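You operate a simulated robot arm through the tools that you are given. There is no shell and no other tool. Be economical: measure what you need, move in short steps, check, and stop when the job is done.

You are at the controls of a simulated robot arm. One attempt, no reset.

JOB
Put the carton that says "garlands" from the top of the long table on the top of the white cupboard and the carton that says "ribbons" on the top of the cream cupboard. Open the sideboard door under the grinder. The order is free. Set down upright: carton.

It is judged by the outcome, as a careful person would: the job done as asked, and still so three seconds after it is handed in. It fails if anything else is knocked over, pushed out of place, dropped, spilled or broken.

ROBOT AND FRAMES
A 7-joint arm with a vacuum gripper on a trunk, on a base that drives. Base frame: it is fixed to the floor where the robot stands at the start and does not move with it; the origin is under the middle of the robot, x ahead of it, y to its left, z up. Lengths are in cm, angles in degrees, forces in N, time in s.
Its first joint turns from -166.0 to 166.0 degrees. Places, roughly: sideboard door under the grinder [-340, 380, 50]; top of the cream cupboard [20, -140, 70]; top of the white cupboard [-110, -140, 90]. Payload 1.06 kg.
Tool frame: the origin (TCP) lies in the middle of the cups' lips, and z points out of the cups. The gripper has 1 cup of 2.4 cm across, covering 2.4 by 2.4 cm (tool x, y); the bellows give 0.8 cm. With the vacuum on, a cup seals on a smooth face that it is pressed against (1 to 4 N); it does not hold porous or soft things. The pull reaches 23 N.
Orientation is told as [roll, pitch, yaw] about the base's x, y, z axes, in that order, counted from this pose: with the cups facing straight down, the tool's x points along the base's -x, its y along +y and its z along -z.

CONTROLS
- The arm moves only by the tool step_arm. Its argument "series" is a list of rows, each an object (a shift or turn left out is 0, a gripper value left out holds the last) with "offset": the shift along the base's x, y, z in units of 30 mm (1.0 is 30 mm), a list of three; "rotation": the turn, a rotation vector about the base's x, y, z in units of 5 degrees (1.0 is 5 degrees), a list of three; "suction": the vacuum: 1 switches it on, 0 off. In form: [{"offset": [dx, dy, dz], "rotation": [rx, ry, rz], "suction": suction}, ...]. A call has 1 to 10 rows; each row shifts and turns the commanded pose from where the row before left it. A call with a number of a shift or a turn outside -1 to 1 is refused whole. Rows are played at 5 a second. More than 5 cm and 8.6 degrees between two rows, or a gripper value outside its range, and nothing of the call is played. Where a pose cannot be reached the arm comes as near as it can. A force on the tool above 40 N (or 10 N above the force at the start of the call, whichever is more), or a blocked arm, ends the call early, and 0.2 s more pass. The pull builds up within a second once a cup has sealed. Time passes only in rows, and 0.2 s behind the last, so rows that do not move give it time. The reply holds the time, the measured pose of the TCP, the force on the tool along the base axes and the pull of the vacuum, in the units named above and with some noise, with the torque about the TCP (base axes, N m) and any sound that the robot's microphone picked up, and new pictures: "show" is both (left out), scene, wrist or none.
- Cameras (640 x 400 px; columns grow to the right, rows downward): "scene" is now at [17.74, 18.51, 147.09]; the picture's right is [-0.30, -0.95, 0.00], its down [-0.70, 0.22, -0.68] and it looks along [0.65, -0.20, -0.73] (base axes); focal length 256 px, centre (320, 200). "wrist" rides on the gripper at [7.8, 1.9, -9.6] in the tool frame; the picture's right is [-0.24, 0.97, 0.00], its down [-0.71, -0.17, -0.69] and it looks along [-0.67, -0.16, 0.73] (tool axes); focal length 243 px, centre (320, 200). There is no depth. A picture from a camera that has moved, and an enlarged one, comes with that camera's place and axes in the base frame and with its lens.
- base_move(legs): drives the robot by 1 to 6 legs, each [ahead, left, turn to the left] in cm, cm and degrees, along the robot's own axes; the way and the turn of a leg run together, so that a leg with both is an arc; at most 150 cm and 180 degrees a leg. The arm and the cameras ride along, it lands a little off, and it stops where it bumps. It gives what a move gives, and a new picture of the scene camera.
- pan_tilt(pan, tilt): turns the head with the scene camera to pan (to the left, within 120 degrees either way) and tilt (down, from -29 to 69), counted from straight ahead of the robot. It gives what a move gives, and a new picture of the scene camera.
- zoom(camera, box): a new picture of the part [left, top, right, bottom] of that camera's present view, enlarged. It takes no simulated time.
- job_done(): hands the job in; it is judged then, once.

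Go step by step. Nothing tells you exact positions but the pictures and the camera data: compare them with the known pose of the tool, close in by small moves and look again before you grip or let go. The budget is 165 turns and 260 pictures, counting those below and the enlarged ones. Unless the task says otherwise, let go and move clear before handing in, and close with one line.

The tools are called after "Call:" as a command line: name --argument value ..., lists and objects as JSON in quotes. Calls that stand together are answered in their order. step_arm: Moves the arm, as the interface text tells. Its arguments: {"type":"object","properties":{"series":{"type":"array","items":{"type":"object","properties":{"offset":{"type":"array","items":{"type":"number"}},"rotation":{"type":"array","items":{"type":"number"}},"suction":{"type":"number"}}}},"show":{"type":"string","enum":["both","scene","wrist","none"]}},"required":["series"]} The other tools are called the same way: base_move (legs) drives the base; pan_tilt (pan, tilt) turns the head that bears the scene camera; zoom (camera, box) takes an enlarged picture of a part of a camera's view; job_done () hands the job in.

At the start:

```text
time_s: 0.0
ee_pos: [68.91, -16.24, 103.27]
ee_rot: [0.0, 0.0, 0.0]
ft_force: [-0.4, 0.3, -0.1]
moment: [-0.01, 0.01, -0.02]
pull: 0.0
robot x, y, heading: [0.12, -0.09, -0.1]
head pan, tilt: [-17.3, 47.3]
```

scene: 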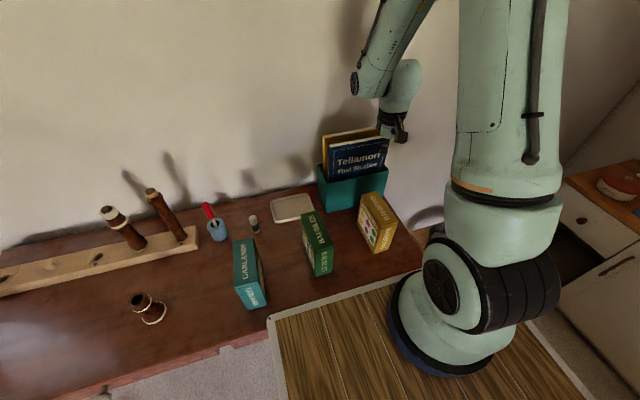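
wrist: 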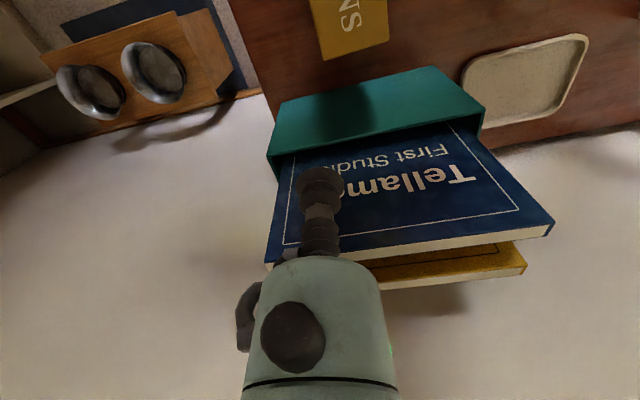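

I see a long table with three cartons: teal (garlands?), green (baubles?), yellow (ribbons?). I zoom in to read labels.

Call:
zoom --camera "scene" --box '[200, 170, 430, 320]'

Call:
pan_tilt --pan -90 --tilt 35

```text
2.67 times, centred on (315, 245) of scene
camera zoom: at [17.74, 18.51, 147.09], right [-0.3, -0.95, 0.0], down [-0.7, 0.22, -0.68], along [0.65, -0.2, -0.73], focal length 682 px, centre (333, 80)
```

zoom: 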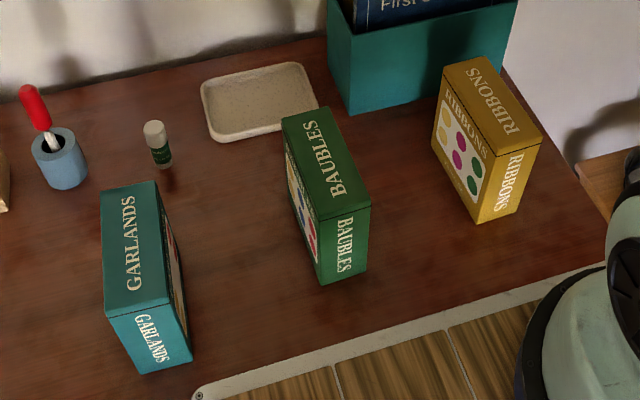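

```text
time_s: 1.4
ee_pos: [68.74, -16.32, 103.13]
ee_rot: [-0.1, 0.1, 0.0]
ft_force: [-0.2, 0.1, 0.2]
moment: [0.0, 0.0, 0.0]
pull: 0.1
robot x, y, heading: [-0.2, -0.04, 0.2]
head pan, tilt: [-90.0, 35.0]
camera scene: at [10.16, 12.06, 148.89], right [-1.0, 0.0, 0.0], down [0.0, 0.57, -0.82], along [0.0, -0.82, -0.57], focal length 256 px, centre (320, 200)
```

scene: 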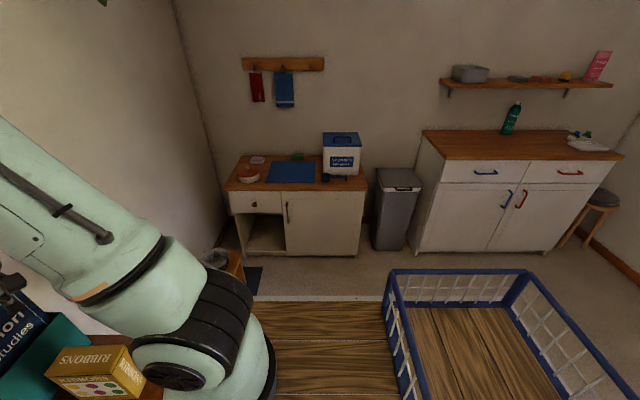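

The yellow carton is "ribbons", the teal one "garlands". Cream cupboard on the left and white on the right of this view. I look around further to understand the deck/basket and the surroundings.

Call:
pan_tilt --pan -120 --tilt 60

Call:
pan_tilt --pan 120 --tilt 35

Call:
pan_tilt --pan 120 --tilt 8

Call:
pan_tilt --pan 60 --tilt 25

```text
time_s: 2.4
ee_pos: [68.92, -16.23, 103.28]
ee_rot: [0.0, 0.1, 0.0]
ft_force: [0.6, -0.2, -0.2]
moment: [0.02, -0.02, 0.0]
pull: 0.0
robot x, y, heading: [0.25, -0.21, -0.1]
head pan, tilt: [-120.0, 60.0]
camera scene: at [6.82, 15.09, 145.46], right [-0.87, 0.5, 0.0], down [0.43, 0.75, -0.5], along [-0.25, -0.43, -0.87], focal length 256 px, centre (320, 200)
```

scene: 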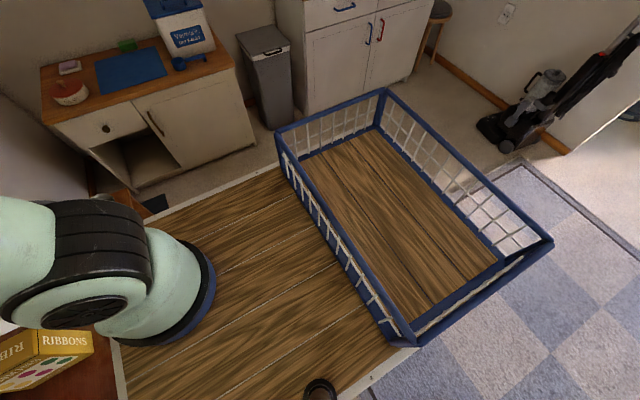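

```text
time_s: 5.8
ee_pos: [68.91, -16.13, 103.2]
ee_rot: [0.0, 0.0, 0.0]
ft_force: [-0.1, -0.1, 0.6]
moment: [0.01, 0.02, 0.0]
pull: 0.2
robot x, y, heading: [-0.02, -0.42, 0.0]
head pan, tilt: [120.0, 35.0]
camera scene: at [5.75, 28.49, 148.89], right [0.87, 0.5, 0.0], down [0.29, -0.5, -0.82], along [-0.41, 0.71, -0.57], focal length 256 px, centre (320, 200)
```

scene: 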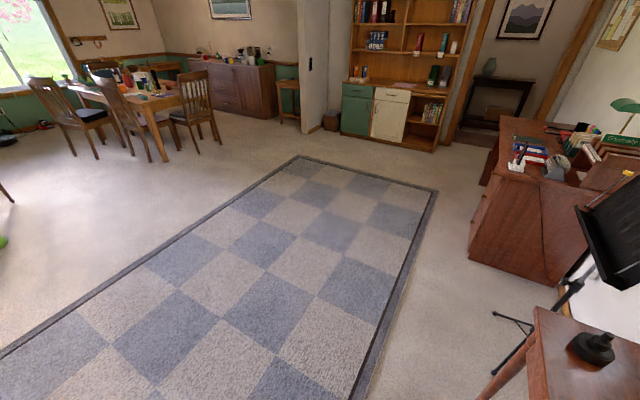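

```text
time_s: 6.7
ee_pos: [68.99, -16.23, 103.14]
ee_rot: [-0.1, 0.0, 0.0]
ft_force: [-0.5, -0.7, -0.1]
moment: [0.0, 0.04, 0.03]
pull: 0.1
robot x, y, heading: [-0.2, -0.09, 0.2]
head pan, tilt: [120.0, 8.0]
camera scene: at [5.52, 28.89, 153.22], right [0.87, 0.5, 0.0], down [0.07, -0.12, -0.99], along [-0.5, 0.86, -0.14], focal length 256 px, centre (320, 200)
```

scene: 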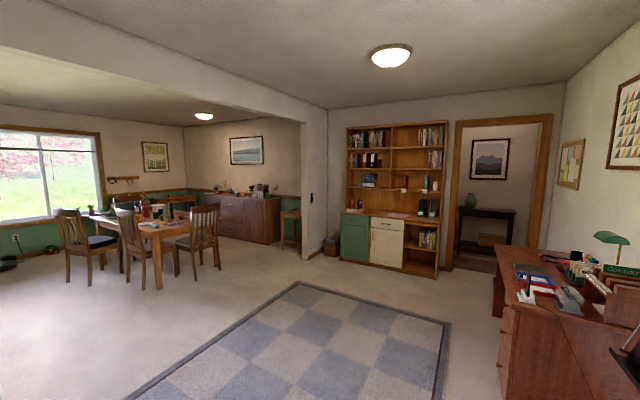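

```text
time_s: 8.0
ee_pos: [68.92, -16.24, 103.16]
ee_rot: [0.0, 0.0, 0.0]
ft_force: [-0.7, -0.2, 0.0]
moment: [-0.01, 0.0, -0.02]
pull: 0.1
robot x, y, heading: [-0.1, -0.36, -0.2]
head pan, tilt: [60.0, 25.0]
camera scene: at [14.75, 28.85, 150.47], right [0.87, -0.5, 0.0], down [-0.21, -0.37, -0.91], along [0.45, 0.79, -0.42], focal length 256 px, centre (320, 200)
```

scene: 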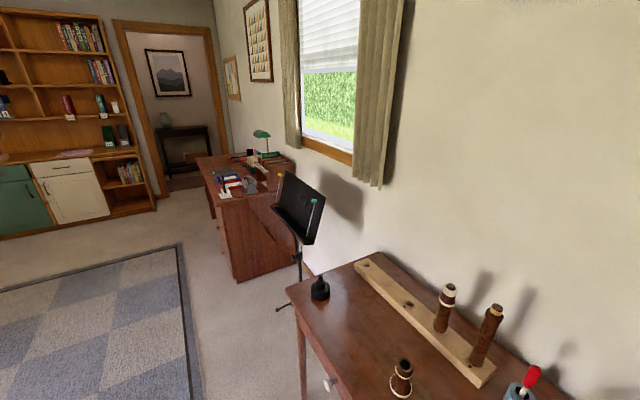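

The robot's deck and blue basket ride on the base; cartons are about 6x13 cm, tops at z≈88.5. Ribbons top centre I estimate at (61,-13.4), so I move above it.

Call:
pan_tilt --pan -25 --tilt 50

Call:
step_arm --series '[{"offset": [-0.9, 0.3, 0]}, {"offset": [-0.9, 0.3, 0]}, {"offset": [-0.8, 0.33, 0]}, {"offset": [0, 0, -0.9]}, {"offset": [0, 0, -0.9]}, {}]'

```text
time_s: 9.6
ee_pos: [68.85, -16.26, 103.11]
ee_rot: [0.0, 0.0, 0.0]
ft_force: [0.4, 0.6, -0.2]
moment: [0.0, 0.01, 0.0]
pull: 0.0
robot x, y, heading: [-0.2, -0.06, -0.1]
head pan, tilt: [-25.0, 50.0]
camera scene: at [17.13, 17.62, 146.72], right [-0.42, -0.91, 0.0], down [-0.69, 0.32, -0.64], along [0.58, -0.27, -0.77], focal length 256 px, centre (320, 200)
```

scene: 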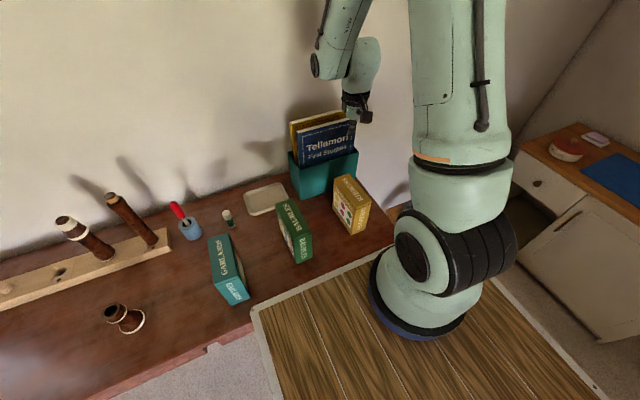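

```text
time_s: 11.0
ee_pos: [61.05, -13.58, 97.84]
ee_rot: [0.0, 0.1, 0.0]
ft_force: [-0.5, 0.5, 0.7]
moment: [-0.01, -0.02, 0.02]
pull: 0.1
robot x, y, heading: [-0.38, 0.4, -0.1]
head pan, tilt: [-25.0, 50.0]
camera scene: at [17.12, 17.61, 146.72], right [-0.42, -0.91, 0.0], down [-0.69, 0.32, -0.64], along [0.58, -0.27, -0.77], focal length 256 px, centre (320, 200)
camera wrist: at [53.22, -11.76, 107.36], right [0.24, 0.97, 0.0], down [0.71, -0.17, 0.69], along [0.67, -0.16, -0.73], focal length 243 px, centre (320, 200)
```

scene: 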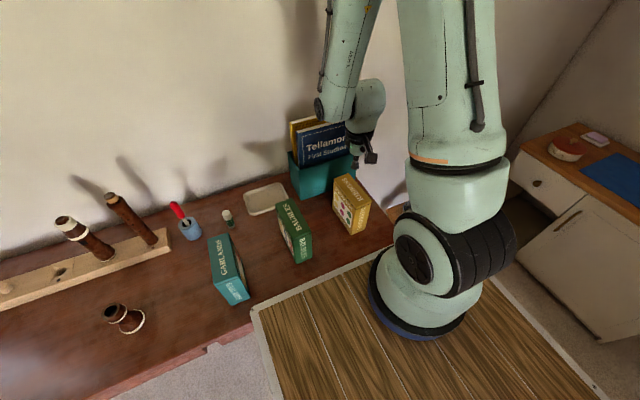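
wrist: 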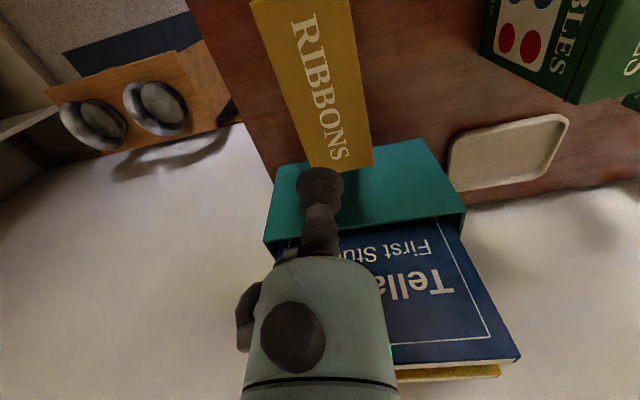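

Carton top confirmed near (60.5,-13.1). I descend with the vacuum on.

Call:
step_arm --series '[{"offset": [-0.15, 0.13, -0.9], "suction": 1}, {"offset": [0, 0, -0.9]}, {"offset": [0, 0, -0.8]}, {"offset": [0, 0, -0.2]}, {"offset": [0, 0, -0.15]}, {}, {}]' --show "wrist"

```text
time_s: 12.2
ee_pos: [60.6, -13.29, 89.05]
ee_rot: [0.0, -0.1, -0.1]
ft_force: [-5.7, 0.3, 25.0]
moment: [-0.01, -0.08, 0.15]
pull: 23.2
robot x, y, heading: [0.25, 0.1, 0.1]
head pan, tilt: [-25.0, 50.0]
stopped in row 6: the force on the tool passed its limit (the readings are from after the stop); the commanded pose is now the measured one
camera wrist: at [52.7, -11.41, 98.65], right [0.24, 0.97, 0.0], down [0.71, -0.17, 0.69], along [0.67, -0.16, -0.73], focal length 243 px, centre (320, 200)
```

wrist: 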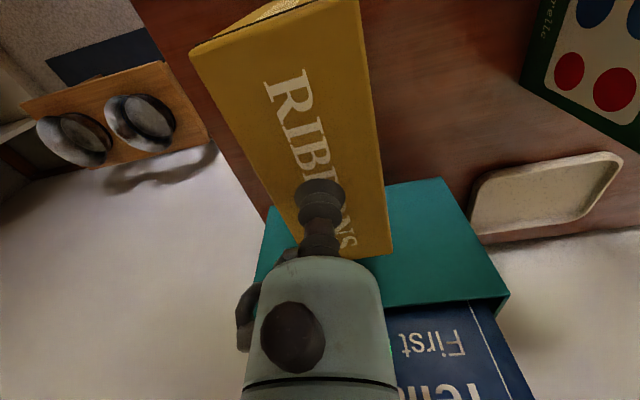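

Sealed with pull 23. I lift gently.

Call:
step_arm --series '[{"offset": [0, 0, 0.2]}, {"offset": [0, 0, 0.3]}, {"offset": [0, 0, 0.6]}, {"offset": [0, 0, 0.9]}, {"offset": [0, 0, 0.9]}, {"offset": [0, 0, 0.9]}, {}]'

```text
time_s: 13.8
ee_pos: [60.59, -13.21, 100.46]
ee_rot: [0.0, -0.1, 0.1]
ft_force: [-0.1, -0.2, -2.7]
moment: [-0.02, -0.04, -0.01]
pull: 23.2
robot x, y, heading: [-0.02, -0.06, -0.1]
head pan, tilt: [-25.0, 50.0]
camera scene: at [17.14, 17.61, 146.71], right [-0.42, -0.91, 0.0], down [-0.69, 0.32, -0.64], along [0.58, -0.27, -0.77], focal length 256 px, centre (320, 200)
camera wrist: at [52.71, -11.43, 109.96], right [0.24, 0.97, 0.0], down [0.71, -0.17, 0.69], along [0.67, -0.16, -0.73], focal length 243 px, centre (320, 200)
```

scene: 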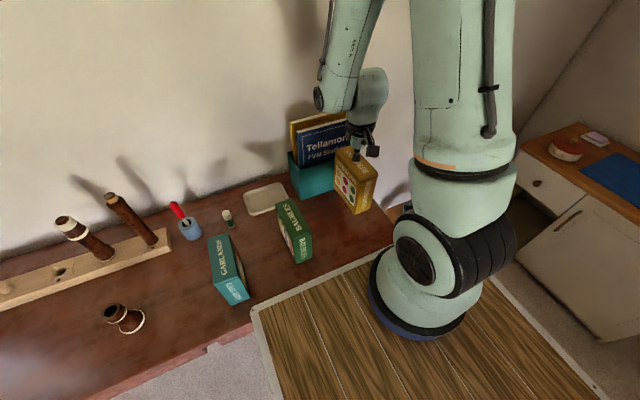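
wrist: 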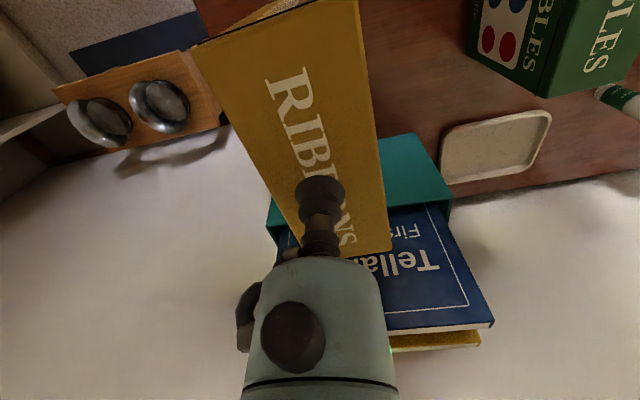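

Ribbons is held (2.7 N). I raise it a bit and back away from the table.

Call:
step_arm --series '[{"offset": [0, 0, 0.9]}, {"offset": [0, 0, 0.9]}, {"offset": [0, 0, 0.9]}, {}]' --show "none"

Call:
base_move --legs '[[-25, 0, 0], [-25, 0, 0]]'

Call:
pan_tilt --pan -70 --tilt 45

```text
time_s: 14.8
ee_pos: [60.55, -13.1, 108.41]
ee_rot: [0.0, -0.2, -0.1]
ft_force: [0.7, 0.5, -3.6]
moment: [0.01, -0.04, -0.02]
pull: 22.9
robot x, y, heading: [-0.56, 0.15, -0.0]
head pan, tilt: [-25.0, 50.0]
```

```text
time_s: 18.0
ee_pos: [10.81, -13.13, 108.49]
ee_rot: [0.0, -0.2, 0.0]
ft_force: [-0.6, 0.7, -2.5]
moment: [-0.02, -0.04, -0.02]
pull: 22.9
robot x, y, heading: [-49.43, -0.18, -0.2]
head pan, tilt: [-25.0, 50.0]
camera scene: at [-32.56, 17.67, 146.72], right [-0.42, -0.91, 0.0], down [-0.69, 0.32, -0.64], along [0.58, -0.27, -0.77], focal length 256 px, centre (320, 200)
```

scene: 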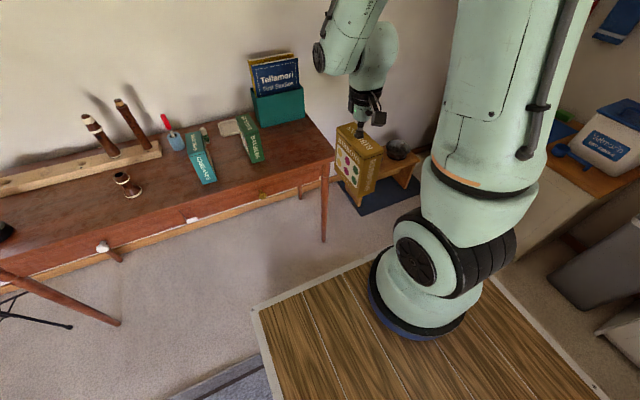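

```text
time_s: 19.2
ee_pos: [10.87, -13.07, 108.4]
ee_rot: [0.0, -0.1, 0.0]
ft_force: [0.3, 0.1, -2.4]
moment: [-0.01, 0.02, -0.02]
pull: 23.1
robot x, y, heading: [-49.48, 0.13, 0.1]
head pan, tilt: [-70.0, 45.0]
camera scene: at [-36.75, 13.28, 147.41], right [-0.94, -0.34, 0.0], down [-0.24, 0.66, -0.71], along [0.24, -0.66, -0.71], focal length 256 px, centre (320, 200)
```

scene: 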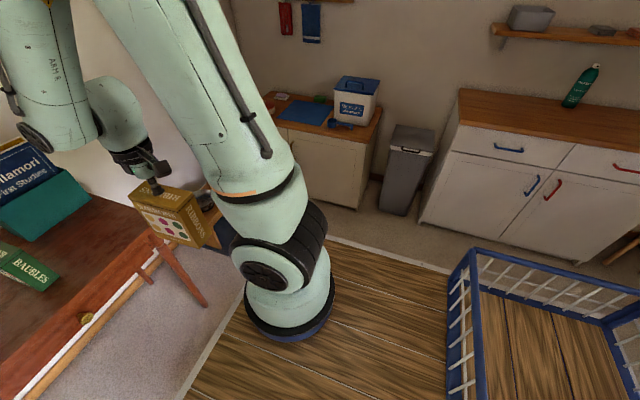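

Clear to turn. I zoom at the cream cupboard's top before turning right by 90°.

Call:
zoom --camera "scene" --box '[250, 60, 410, 160]'

Call:
base_move --legs '[[0, 0, -45], [0, 0, -45]]'

Call:
pan_tilt --pan 20 --tilt 40

```text
4.00 times, centred on (330, 110) of scene
camera zoom: at [-36.75, 13.28, 147.41], right [-0.94, -0.34, 0.0], down [-0.24, 0.66, -0.71], along [0.24, -0.66, -0.71], focal length 1023 px, centre (280, 560)
```

zoom: 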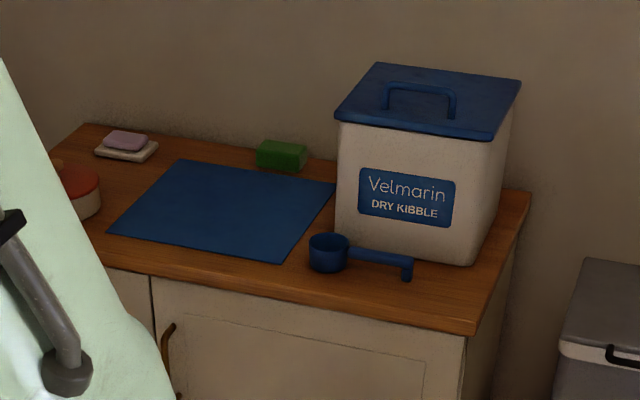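

```text
time_s: 23.7
ee_pos: [-63.38, -60.35, 108.36]
ee_rot: [0.1, -0.1, -90.7]
ft_force: [0.0, 0.8, -3.7]
moment: [-0.04, 0.03, 0.01]
pull: 22.9
robot x, y, heading: [-49.74, 0.32, -90.7]
head pan, tilt: [-70.0, 45.0]
camera scene: at [-36.3, -13.0, 147.41], right [-0.33, 0.94, 0.0], down [0.67, 0.24, -0.71], along [-0.67, -0.24, -0.71], focal length 256 px, centre (320, 200)
```

scene: 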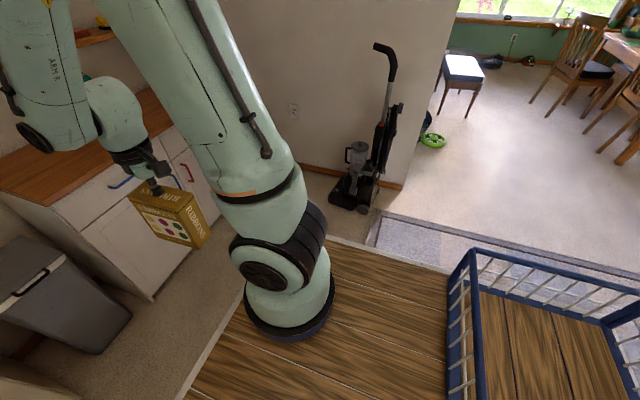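

```text
time_s: 25.4
ee_pos: [-63.34, -60.32, 108.47]
ee_rot: [0.0, -0.1, -90.6]
ft_force: [-1.3, 0.3, -3.1]
moment: [0.01, 0.03, 0.0]
pull: 22.4
robot x, y, heading: [-49.69, 0.17, -90.5]
head pan, tilt: [20.0, 40.0]
camera scene: at [-25.8, -18.3, 148.13], right [-0.94, -0.33, 0.0], down [-0.21, 0.61, -0.77], along [0.26, -0.72, -0.64], focal length 256 px, centre (320, 200)
```

scene: 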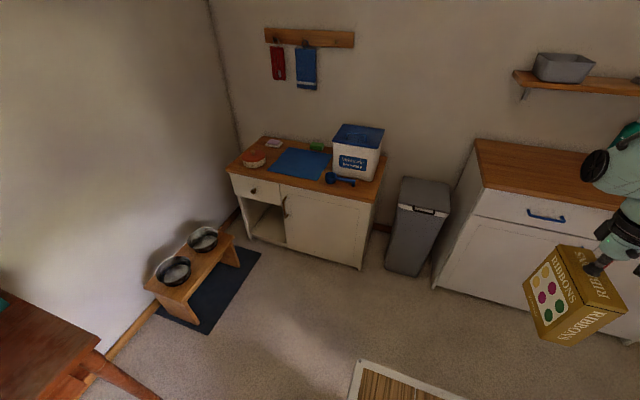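

Call:
zoom --camera "scene" --box '[220, 110, 400, 222]'

```text
3.56 times, centred on (310, 166) of scene
camera zoom: at [-25.8, -18.3, 148.13], right [-0.94, -0.33, 0.0], down [-0.21, 0.61, -0.77], along [0.26, -0.72, -0.64], focal length 909 px, centre (356, 321)
```

zoom: 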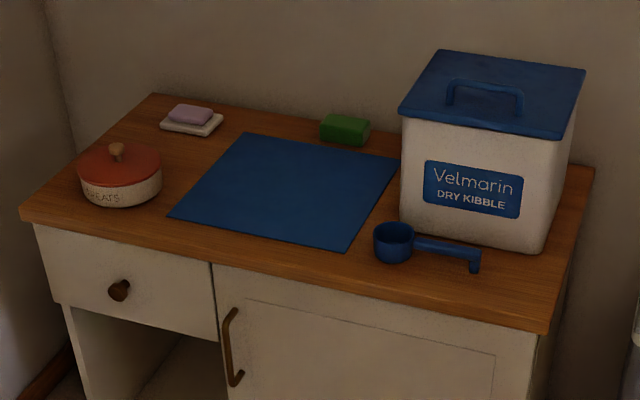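

Free bare spot on the cream top: between the pot and the soap dish, around (54,-138), carton's long side along x. I drive to about (5,-56) in short legs, carton raised first.

Call:
step_arm --series '[{"offset": [0, 0, 0.9]}, {"offset": [0, 0, 0.9]}, {}]' --show "none"

Call:
base_move --legs '[[0, 0, 0.6], [25, 28, 0], [31, 0, 0]]'

```text
time_s: 26.1
ee_pos: [-63.43, -60.3, 113.91]
ee_rot: [0.0, -0.1, -90.5]
ft_force: [0.0, -0.3, -2.9]
moment: [0.01, 0.0, 0.03]
pull: 22.9
robot x, y, heading: [-49.8, -0.31, -90.5]
head pan, tilt: [20.0, 40.0]
```

```text
time_s: 30.5
ee_pos: [-34.5, -115.69, 113.84]
ee_rot: [0.0, -0.1, -89.6]
ft_force: [-0.3, 0.3, -3.0]
moment: [-0.02, 0.01, 0.03]
pull: 23.4
robot x, y, heading: [-21.61, -55.44, -89.8]
head pan, tilt: [20.0, 40.0]
camera scene: at [2.51, -73.24, 148.13], right [-0.94, -0.35, 0.0], down [-0.22, 0.6, -0.77], along [0.27, -0.72, -0.64], focal length 256 px, centre (320, 200)
```

scene: 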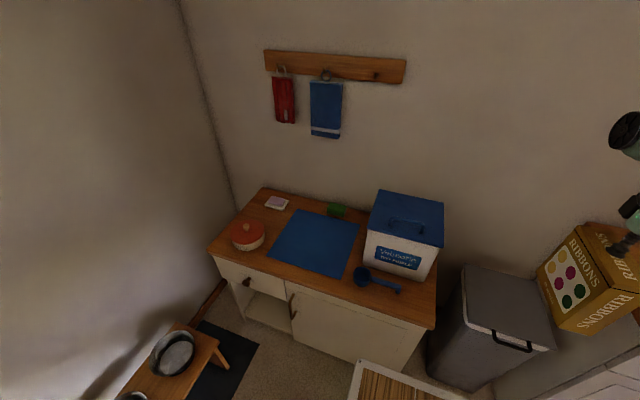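

Call:
zoom --camera "scene" --box '[200, 175, 360, 275]'

Call:
base_move --legs '[[0, 27, 0]]'

```text
4.00 times, centred on (280, 225) of scene
camera zoom: at [2.51, -73.24, 148.13], right [-0.94, -0.35, 0.0], down [-0.22, 0.6, -0.77], along [0.27, -0.72, -0.64], focal length 1023 px, centre (480, 100)
```

zoom: 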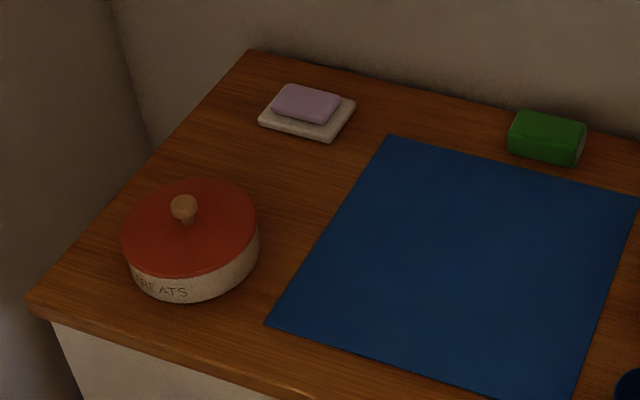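

```text
time_s: 32.4
ee_pos: [-7.68, -115.61, 113.92]
ee_rot: [0.0, -0.1, -90.0]
ft_force: [0.6, 0.0, -4.0]
moment: [-0.04, -0.04, 0.03]
pull: 23.7
robot x, y, heading: [5.3, -55.07, -90.0]
head pan, tilt: [20.0, 40.0]
camera scene: at [29.55, -73.24, 148.13], right [-0.94, -0.34, 0.0], down [-0.22, 0.6, -0.77], along [0.26, -0.72, -0.64], focal length 256 px, centre (320, 200)
```

scene: 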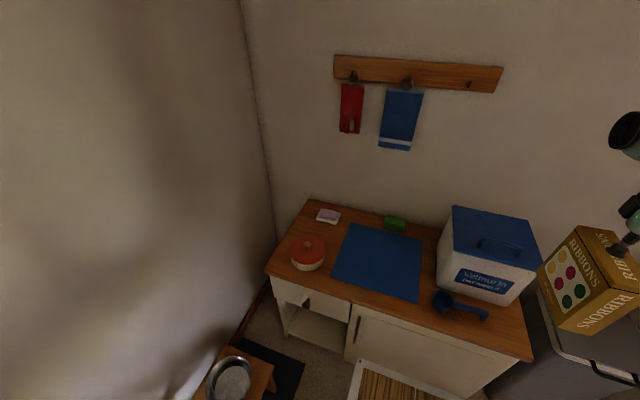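

Target for ribbons refined: (54.8,-141), yaw 0. I swing the arm along x in front of the clutter, turning the tool by +90°.

Call:
step_arm --series '[{"offset": [0.5, 0, 0], "rotation": [0, 0, 0.5]}, {"offset": [1, 0, 0], "rotation": [0, 0, 0.9]}, {"offset": [1, 0, 0], "rotation": [0, 0, 0.9]}, {"offset": [1, 0, 0], "rotation": [0, 0, 0.9]}, {"offset": [1, 0, 0], "rotation": [0, 0, 0.9]}, {"offset": [1, 0, 0], "rotation": [0, 0, 0.9]}, {"offset": [1, 0, 0], "rotation": [0, 0, 0.9]}, {"offset": [1, 0, 0], "rotation": [0, 0, 0.9]}, {"offset": [1, 0, 0], "rotation": [0, 0, 0.9]}, {"offset": [1, 0, 0], "rotation": [0, 0, 0.9]}]' --show "scene"

Call:
step_arm --series '[{"offset": [1, 0, 0], "rotation": [0, 0, 0.9]}, {"offset": [1, 0, 0], "rotation": [0, 0, 0.9]}, {"offset": [1, 0, 0], "rotation": [0, 0, 0.9]}, {"offset": [1, 0, 0], "rotation": [0, 0, 0.9]}, {"offset": [1, 0, 0], "rotation": [0, 0, 0.9]}, {"offset": [1, 0, 0], "rotation": [0, 0, 0.9]}, {"offset": [1, 0, 0], "rotation": [0, 0, 0.9]}, {"offset": [1, 0, 0], "rotation": [0, 0, 0.9]}, {"offset": [1, 0, 0], "rotation": [0, 0, 0.9]}, {"offset": [1, 0, 0], "rotation": [0, 0, 0.9]}]'

```text
time_s: 34.6
ee_pos: [20.95, -115.43, 113.91]
ee_rot: [0.0, -0.1, -46.9]
ft_force: [-0.4, 0.8, -2.9]
moment: [0.0, -0.03, -0.03]
pull: 22.1
robot x, y, heading: [5.46, -55.23, -89.8]
head pan, tilt: [20.0, 40.0]
camera scene: at [29.52, -73.24, 148.14], right [-0.94, -0.34, 0.0], down [-0.22, 0.6, -0.77], along [0.26, -0.72, -0.64], focal length 256 px, centre (320, 200)
```

scene: 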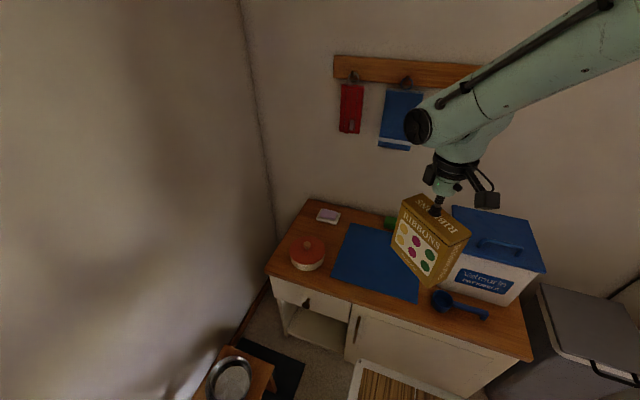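

```text
time_s: 36.8
ee_pos: [50.98, -115.59, 114.06]
ee_rot: [0.1, -0.1, -2.1]
ft_force: [-0.1, -0.4, -2.1]
moment: [-0.02, -0.05, 0.02]
pull: 23.5
robot x, y, heading: [5.55, -55.04, -90.0]
head pan, tilt: [20.0, 40.0]
camera scene: at [29.51, -73.24, 148.14], right [-0.94, -0.34, 0.0], down [-0.22, 0.6, -0.77], along [0.26, -0.72, -0.64], focal length 256 px, centre (320, 200)
camera wrist: at [43.19, -113.53, 123.6], right [0.27, 0.96, 0.0], down [0.7, -0.2, 0.69], along [0.66, -0.18, -0.73], focal length 243 px, centre (320, 200)
```

scene: 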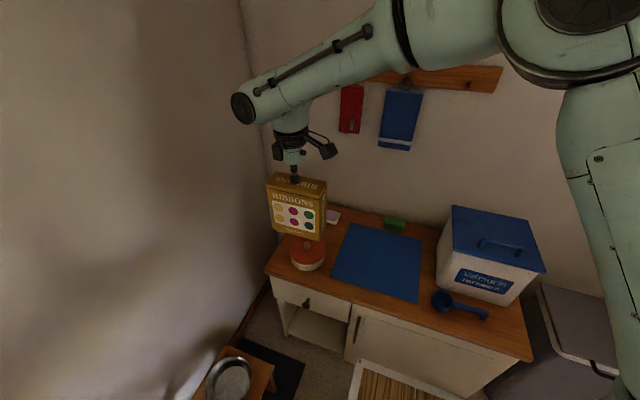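
wrist: 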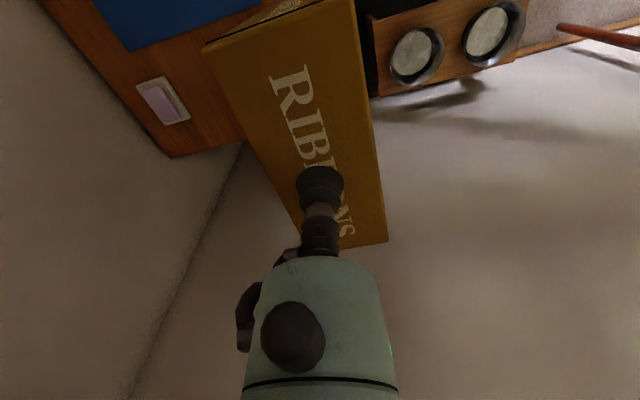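

Wall is well clear (x≈90). I move over the target (54.8,-141) and finish the turn.

Call:
step_arm --series '[{"offset": [0.4, -0.8, 0], "rotation": [0, 0, 0.4]}, {"offset": [0.4, -1, 0]}, {"offset": [0.4, -1, 0]}, {"offset": [0.07, -1, 0]}, {"offset": [0, -1, 0]}, {"offset": [0, -1, 0]}, {"offset": [0, -1, 0]}, {"offset": [0, -1, 0]}, {"offset": [0, -0.7, 0]}, {}]'

```text
time_s: 39.0
ee_pos: [53.64, -136.02, 113.1]
ee_rot: [0.5, 1.0, 1.5]
ft_force: [0.1, 0.0, -3.2]
moment: [0.0, 0.01, 0.01]
pull: 23.4
out of reach, approached as far as the arm can: row 7, 8, 9
robot x, y, heading: [5.49, -55.06, -89.9]
head pan, tilt: [20.0, 40.0]
camera scene: at [29.54, -73.25, 148.13], right [-0.94, -0.34, 0.0], down [-0.22, 0.6, -0.77], along [0.26, -0.72, -0.64], focal length 256 px, centre (320, 200)
camera wrist: at [45.96, -134.48, 122.84], right [0.21, 0.98, 0.0], down [0.72, -0.16, 0.67], along [0.66, -0.14, -0.74], focal length 243 px, centre (320, 200)
```

scene: 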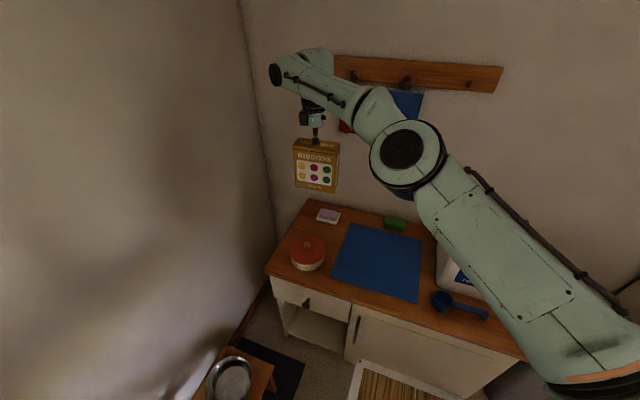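
wrist: 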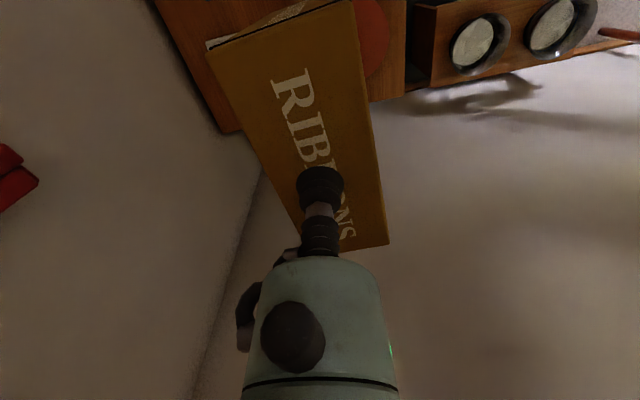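

Out of reach at this height; I retract a little and bring the base 12 cm ahead and 7 cm left.

Call:
step_arm --series '[{"offset": [-0.5, 1, 0.2]}, {"offset": [-0.6, 1, 0]}, {"offset": [-0.6, 1, 0]}, {"offset": [-0.6, 1, 0]}, {"offset": [0, 0.8, 0]}, {}]' --show "none"

Call:
base_move --legs '[[12, 0, 0], [0, 7, 0]]'

```text
time_s: 40.4
ee_pos: [46.37, -123.02, 114.59]
ee_rot: [0.0, 0.0, 0.0]
ft_force: [-0.6, 0.2, -2.5]
moment: [-0.01, -0.04, 0.01]
pull: 23.5
robot x, y, heading: [5.64, -55.13, -90.0]
head pan, tilt: [20.0, 40.0]
```

```text
time_s: 42.3
ee_pos: [53.51, -135.02, 114.57]
ee_rot: [-0.1, -0.2, 0.1]
ft_force: [0.4, -0.3, -2.8]
moment: [0.0, -0.01, -0.01]
pull: 23.2
robot x, y, heading: [12.9, -66.92, -89.9]
head pan, tilt: [20.0, 40.0]
camera scene: at [36.62, -85.18, 148.13], right [-0.94, -0.34, 0.0], down [-0.22, 0.6, -0.77], along [0.26, -0.72, -0.64], focal length 256 px, centre (320, 200)
```

scene: 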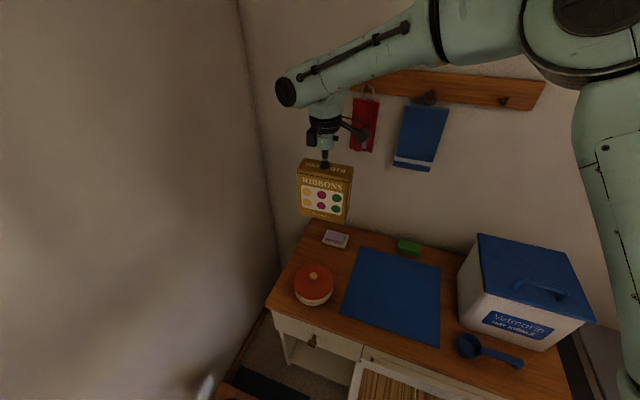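

Now moving over the target and lowering partly.

Call:
step_arm --series '[{"offset": [0.43, -1, 0]}, {"offset": [0, -1, 0]}, {"offset": [0, 0, -0.8]}, {"offset": [0, 0, -0.9]}, {"offset": [0, 0, -0.9]}, {"offset": [0, 0, -0.9]}, {"offset": [0, 0, -0.9]}, {"offset": [0, 0, -0.9]}, {"offset": [0, 0, -0.9]}, {}]'

Call:
zoom --camera "scene" --box '[255, 150, 415, 310]'

```text
time_s: 44.5
ee_pos: [54.71, -140.92, 95.88]
ee_rot: [0.0, -0.2, 0.2]
ft_force: [-0.2, -0.4, -2.7]
moment: [0.01, -0.04, -0.02]
pull: 23.4
robot x, y, heading: [12.68, -67.42, -89.8]
head pan, tilt: [20.0, 40.0]
camera scene: at [36.61, -85.17, 148.13], right [-0.94, -0.34, 0.0], down [-0.22, 0.6, -0.77], along [0.26, -0.72, -0.64], focal length 256 px, centre (320, 200)
camera wrist: at [46.91, -139.14, 105.46], right [0.23, 0.97, 0.0], down [0.71, -0.17, 0.69], along [0.67, -0.16, -0.73], focal length 243 px, centre (320, 200)
```

scene: 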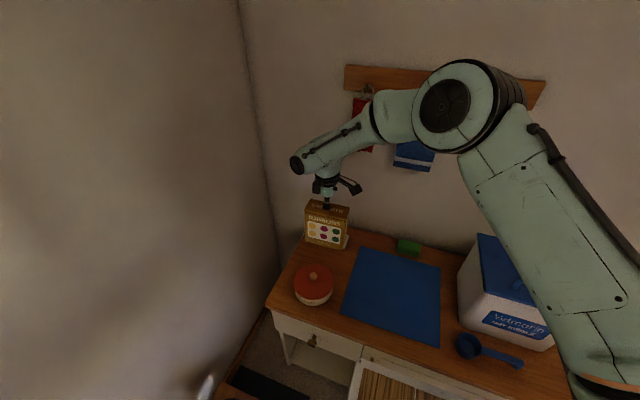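
wrist: 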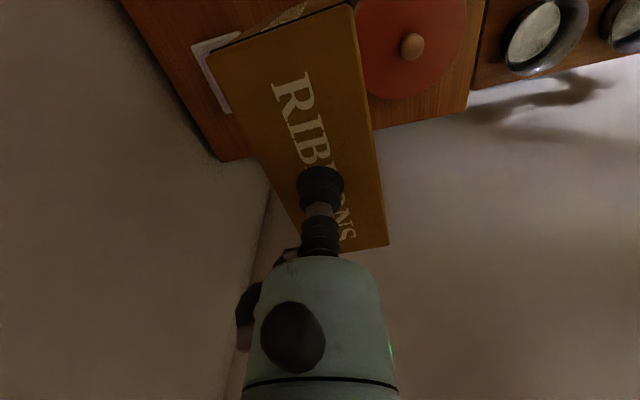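

```text
2.50 times, centred on (335, 230) of scene
camera zoom: at [36.61, -85.17, 148.13], right [-0.94, -0.34, 0.0], down [-0.22, 0.6, -0.77], along [0.26, -0.72, -0.64], focal length 639 px, centre (282, 125)
```

zoom: 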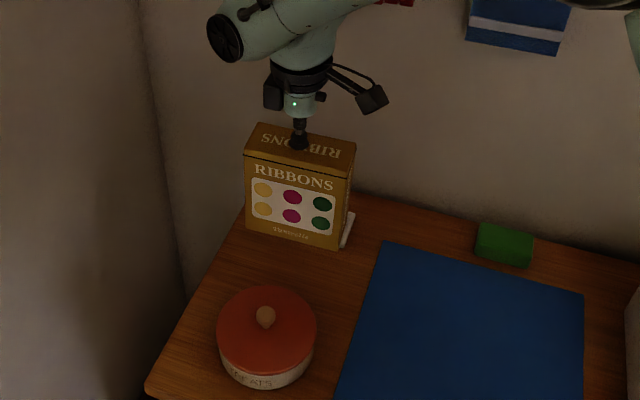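

Gap confirmed: pot ends at y≈-133, dish begins at -148.5. Lowering to near contact.

Call:
step_arm --series '[{"offset": [0, 0, -0.9]}, {"offset": [0, 0, -0.9]}, {"offset": [0, 0, -0.9]}, {"offset": [0, 0, -0.5]}, {}, {}]'

```text
time_s: 45.9
ee_pos: [54.84, -141.13, 86.19]
ee_rot: [0.0, -0.1, 0.1]
ft_force: [-0.5, 0.1, -3.7]
moment: [-0.02, -0.01, -0.02]
pull: 22.6
robot x, y, heading: [12.5, -67.34, -89.5]
head pan, tilt: [20.0, 40.0]
camera scene: at [36.61, -85.18, 148.13], right [-0.94, -0.34, 0.0], down [-0.22, 0.6, -0.77], along [0.26, -0.72, -0.64], focal length 256 px, centre (320, 200)
camera wrist: at [47.03, -139.29, 95.8], right [0.23, 0.97, 0.0], down [0.71, -0.17, 0.69], along [0.67, -0.16, -0.73], focal length 243 px, centre (320, 200)
```

scene: 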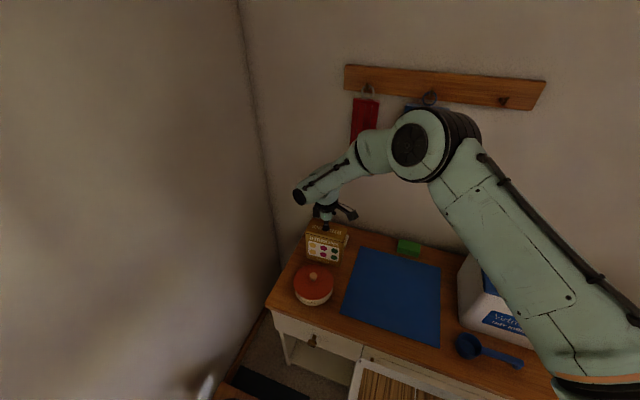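
wrist: 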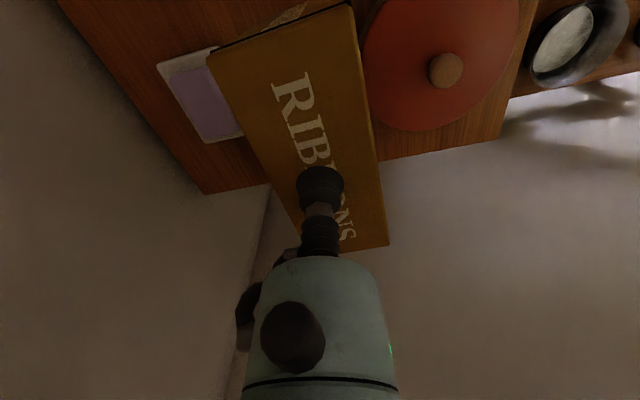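

Call:
step_arm --series '[{"offset": [0, 0, -0.15]}, {"offset": [0, 0, -0.15]}, {"offset": [0, 0, -0.1]}, {"offset": [0, 0, -0.1]}, {}]' --show "none"

```text
time_s: 47.1
ee_pos: [54.86, -140.92, 84.72]
ee_rot: [0.0, -0.1, 0.1]
ft_force: [0.5, -1.3, -3.3]
moment: [0.0, 0.0, -0.02]
pull: 23.1
robot x, y, heading: [12.61, -66.86, -89.6]
head pan, tilt: [20.0, 40.0]
```

Not yet in contact; lowering in tiny steps.

Call:
step_arm --series '[{"offset": [0, 0, -0.1]}, {"offset": [0, 0, -0.08]}, {}]' --show "none"

Call:
step_arm --series '[{"offset": [0, 0, -0.06]}, {"offset": [0, 0, -0.06]}, {}]' --show "none"

```text
time_s: 47.9
ee_pos: [54.84, -141.0, 84.25]
ee_rot: [0.1, -0.1, 0.1]
ft_force: [0.2, 0.5, -1.9]
moment: [0.01, 0.0, -0.01]
pull: 23.0
robot x, y, heading: [12.03, -67.32, -89.8]
head pan, tilt: [20.0, 40.0]
```

```text
time_s: 48.7
ee_pos: [54.88, -140.94, 83.89]
ee_rot: [0.0, -0.1, 0.1]
ft_force: [-0.5, 0.9, -3.9]
moment: [-0.03, -0.02, 0.01]
pull: 23.4
robot x, y, heading: [12.25, -67.18, -89.7]
head pan, tilt: [20.0, 40.0]
```

Call:
step_arm --series '[{"offset": [0, 0, -0.07]}, {"offset": [0, 0, -0.07]}, {}]' --show "none"

Call:
zoom --camera "scene" --box '[280, 190, 380, 290]'

```text
time_s: 49.5
ee_pos: [54.91, -140.89, 83.47]
ee_rot: [0.0, 0.0, 0.1]
ft_force: [0.8, -0.3, -3.0]
moment: [0.01, 0.0, 0.02]
pull: 23.4
robot x, y, heading: [12.58, -67.14, -89.6]
head pan, tilt: [20.0, 40.0]
```

```text
4.00 times, centred on (330, 240) of scene
camera zoom: at [36.62, -85.18, 148.13], right [-0.94, -0.34, 0.0], down [-0.22, 0.6, -0.77], along [0.26, -0.72, -0.64], focal length 1023 px, centre (280, 40)
```

zoom: 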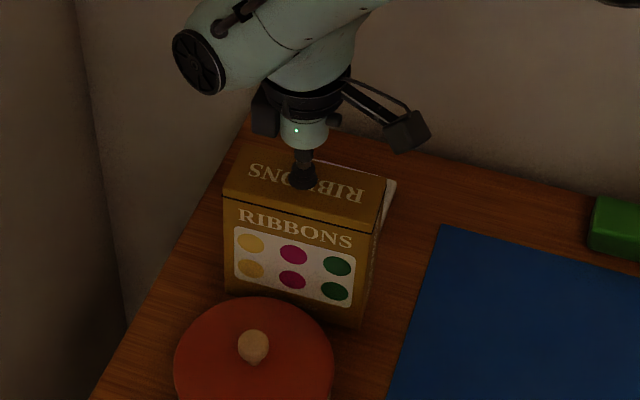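

Call:
step_arm --series '[{"offset": [0, 0, -0.07]}, {"offset": [0, 0, -0.07]}, {"offset": [0, 0, -0.05]}, {}]' --show "none"

Call:
step_arm --series '[{"offset": [0, 0, -0.05]}, {"offset": [0, 0, -0.05]}, {}]' --show "none"

```text
time_s: 50.5
ee_pos: [54.66, -140.95, 82.83]
ee_rot: [-0.1, 0.0, 0.1]
ft_force: [-0.1, 1.2, -2.9]
moment: [-0.06, -0.04, 0.02]
pull: 23.1
robot x, y, heading: [12.19, -67.37, -89.6]
head pan, tilt: [20.0, 40.0]
```

```text
time_s: 51.3
ee_pos: [54.76, -141.07, 82.57]
ee_rot: [0.0, -0.1, 0.1]
ft_force: [-0.6, -1.0, -2.8]
moment: [-0.05, -0.02, 0.01]
pull: 22.7
robot x, y, heading: [12.33, -66.99, -89.9]
head pan, tilt: [20.0, 40.0]
```

Call:
step_arm --series '[{"offset": [0, 0, -0.06]}, {"offset": [0, 0, -0.06]}, {}]' --show "none"

Call:
step_arm --series '[{"offset": [0, 0, -0.06]}, {"offset": [0, 0, -0.06]}, {}]' --show "none"

Call:
zoom --camera "scene" --box '[280, 190, 380, 290]'

```text
time_s: 52.1
ee_pos: [54.84, -141.05, 82.23]
ee_rot: [0.0, -0.1, 0.1]
ft_force: [-0.2, 0.0, -3.2]
moment: [0.02, -0.02, 0.01]
pull: 22.8
robot x, y, heading: [12.64, -67.25, -89.9]
head pan, tilt: [20.0, 40.0]
```

```text
time_s: 52.9
ee_pos: [54.8, -141.11, 81.83]
ee_rot: [-0.1, -0.1, 0.1]
ft_force: [-0.6, -0.4, -3.1]
moment: [0.01, -0.03, 0.02]
pull: 22.7
robot x, y, heading: [12.65, -66.9, -89.7]
head pan, tilt: [20.0, 40.0]
```

```text
4.00 times, centred on (330, 240) of scene
camera zoom: at [36.62, -85.18, 148.13], right [-0.94, -0.34, 0.0], down [-0.22, 0.6, -0.77], along [0.26, -0.72, -0.64], focal length 1023 px, centre (280, 40)
```

zoom: 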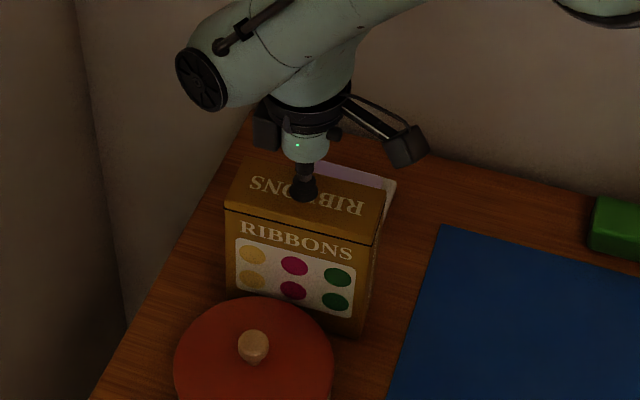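

Still no contact; the top is lower than I assumed, so objects lie slightly farther. I shift 1.5 cm toward -y and keep lowering.

Call:
step_arm --series '[{"offset": [0, -0.5, 0]}, {"offset": [0, 0, -0.08]}, {"offset": [0, 0, -0.08]}, {"offset": [0, 0, -0.08]}, {}]' --show "none"

Call:
step_arm --series '[{"offset": [0, 0, -0.07]}, {"offset": [0, 0, -0.07]}, {}]' --show "none"

Call:
step_arm --series '[{"offset": [0, 0, -0.07]}, {"offset": [0, 0, -0.07]}, {}]' --show "wrist"

Call:
zoom --camera "scene" --box '[280, 190, 380, 290]'

```text
time_s: 54.1
ee_pos: [54.83, -142.59, 81.12]
ee_rot: [-0.1, -0.2, 0.1]
ft_force: [2.2, -0.9, 5.0]
moment: [0.03, 0.05, 0.0]
pull: 23.2
robot x, y, heading: [12.42, -67.24, -89.9]
head pan, tilt: [20.0, 40.0]
```

```text
time_s: 54.9
ee_pos: [54.87, -142.51, 80.77]
ee_rot: [-0.1, -0.2, 0.1]
ft_force: [6.7, -3.9, 17.0]
moment: [0.04, 0.19, 0.02]
pull: 22.7
robot x, y, heading: [12.41, -66.76, -89.8]
head pan, tilt: [20.0, 40.0]
```

```text
time_s: 55.7
ee_pos: [54.84, -142.39, 80.35]
ee_rot: [-0.1, -0.1, 0.1]
ft_force: [9.2, -2.9, 18.5]
moment: [0.08, 0.24, 0.06]
pull: 22.7
robot x, y, heading: [12.25, -66.4, -89.7]
head pan, tilt: [20.0, 40.0]
camera wrist: at [46.97, -140.63, 89.87], right [0.23, 0.97, 0.0], down [0.71, -0.17, 0.69], along [0.67, -0.16, -0.73], focal length 243 px, centre (320, 200)
```

wrist: 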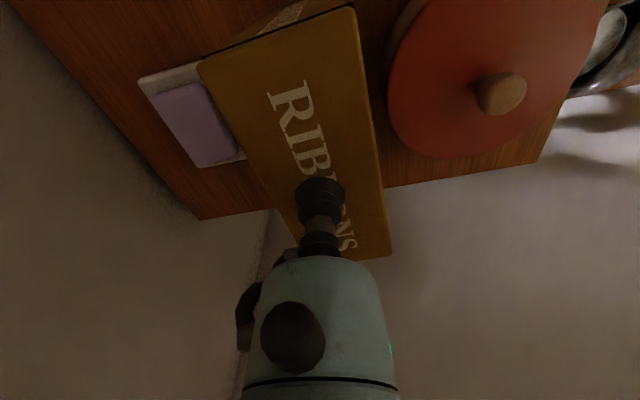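

```text
4.00 times, centred on (330, 240) of scene
camera zoom: at [36.6, -85.11, 148.14], right [-0.94, -0.34, 0.0], down [-0.22, 0.6, -0.77], along [0.26, -0.72, -0.64], focal length 1023 px, centre (280, 40)
```

zoom: 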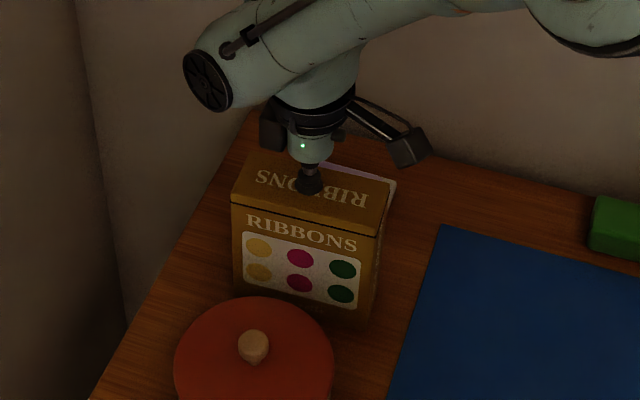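

Contact made (17 N), carton upright and clear of the dish and pot. I relieve the pressure, release, and rise.

Call:
step_arm --series '[{"offset": [0, 0, 0.1]}, {"offset": [0, 0, 0.12]}, {"suction": 0}, {}, {}, {}, {}]' --show "none"

Call:
step_arm --series '[{"offset": [0, 0, 0.2]}, {"offset": [0, 0, 0.3]}, {"offset": [0, 0, 0.6]}, {"offset": [0, 0, 0.9]}, {"offset": [0, 0, 0.9]}, {"offset": [0, 0, 0.9]}]'

Call:
zoom --camera "scene" --box '[280, 190, 380, 290]'

```text
time_s: 57.3
ee_pos: [54.94, -142.39, 80.91]
ee_rot: [0.0, -0.1, 0.1]
ft_force: [-0.2, -1.2, 0.8]
moment: [0.0, -0.04, 0.01]
pull: 0.0
robot x, y, heading: [11.94, -67.24, -89.9]
head pan, tilt: [20.0, 40.0]
```

```text
time_s: 58.7
ee_pos: [54.97, -142.53, 92.57]
ee_rot: [0.0, 0.0, 0.1]
ft_force: [0.6, -0.3, -0.3]
moment: [0.01, -0.02, -0.01]
pull: 0.0
robot x, y, heading: [12.37, -67.18, -89.9]
head pan, tilt: [20.0, 40.0]
camera scene: at [36.62, -85.19, 148.13], right [-0.94, -0.34, 0.0], down [-0.22, 0.6, -0.77], along [0.26, -0.72, -0.64], focal length 256 px, centre (320, 200)
camera wrist: at [47.07, -140.74, 102.05], right [0.23, 0.97, 0.0], down [0.71, -0.17, 0.69], along [0.67, -0.16, -0.73], focal length 243 px, centre (320, 200)
```

scene: 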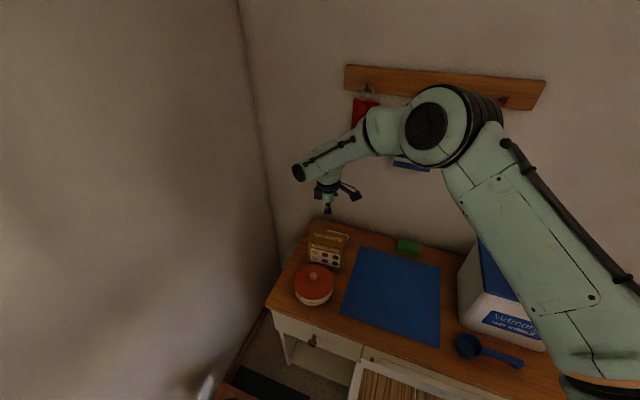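
wrist: 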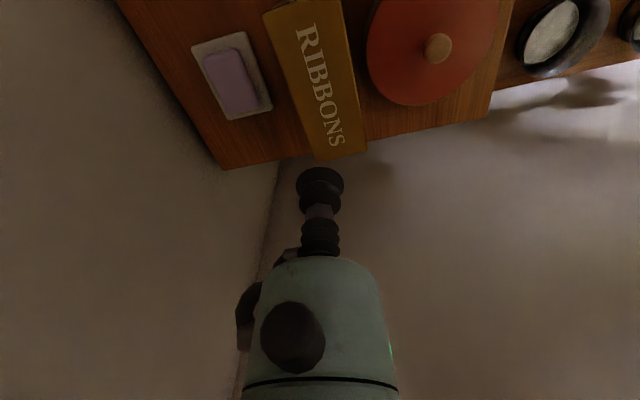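

```text
4.00 times, centred on (330, 240) of scene
camera zoom: at [36.62, -85.19, 148.13], right [-0.94, -0.34, 0.0], down [-0.22, 0.6, -0.77], along [0.26, -0.72, -0.64], focal length 1023 px, centre (280, 40)
```

zoom: 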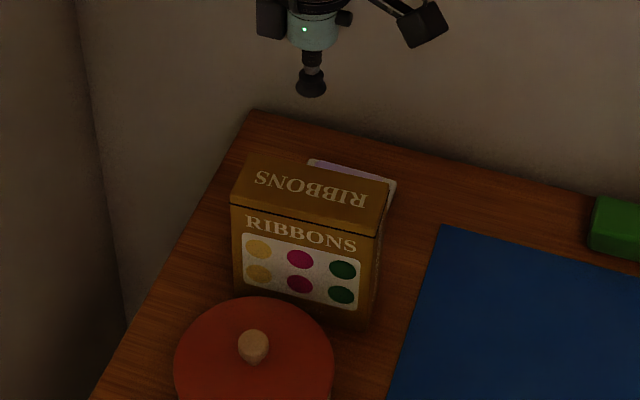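

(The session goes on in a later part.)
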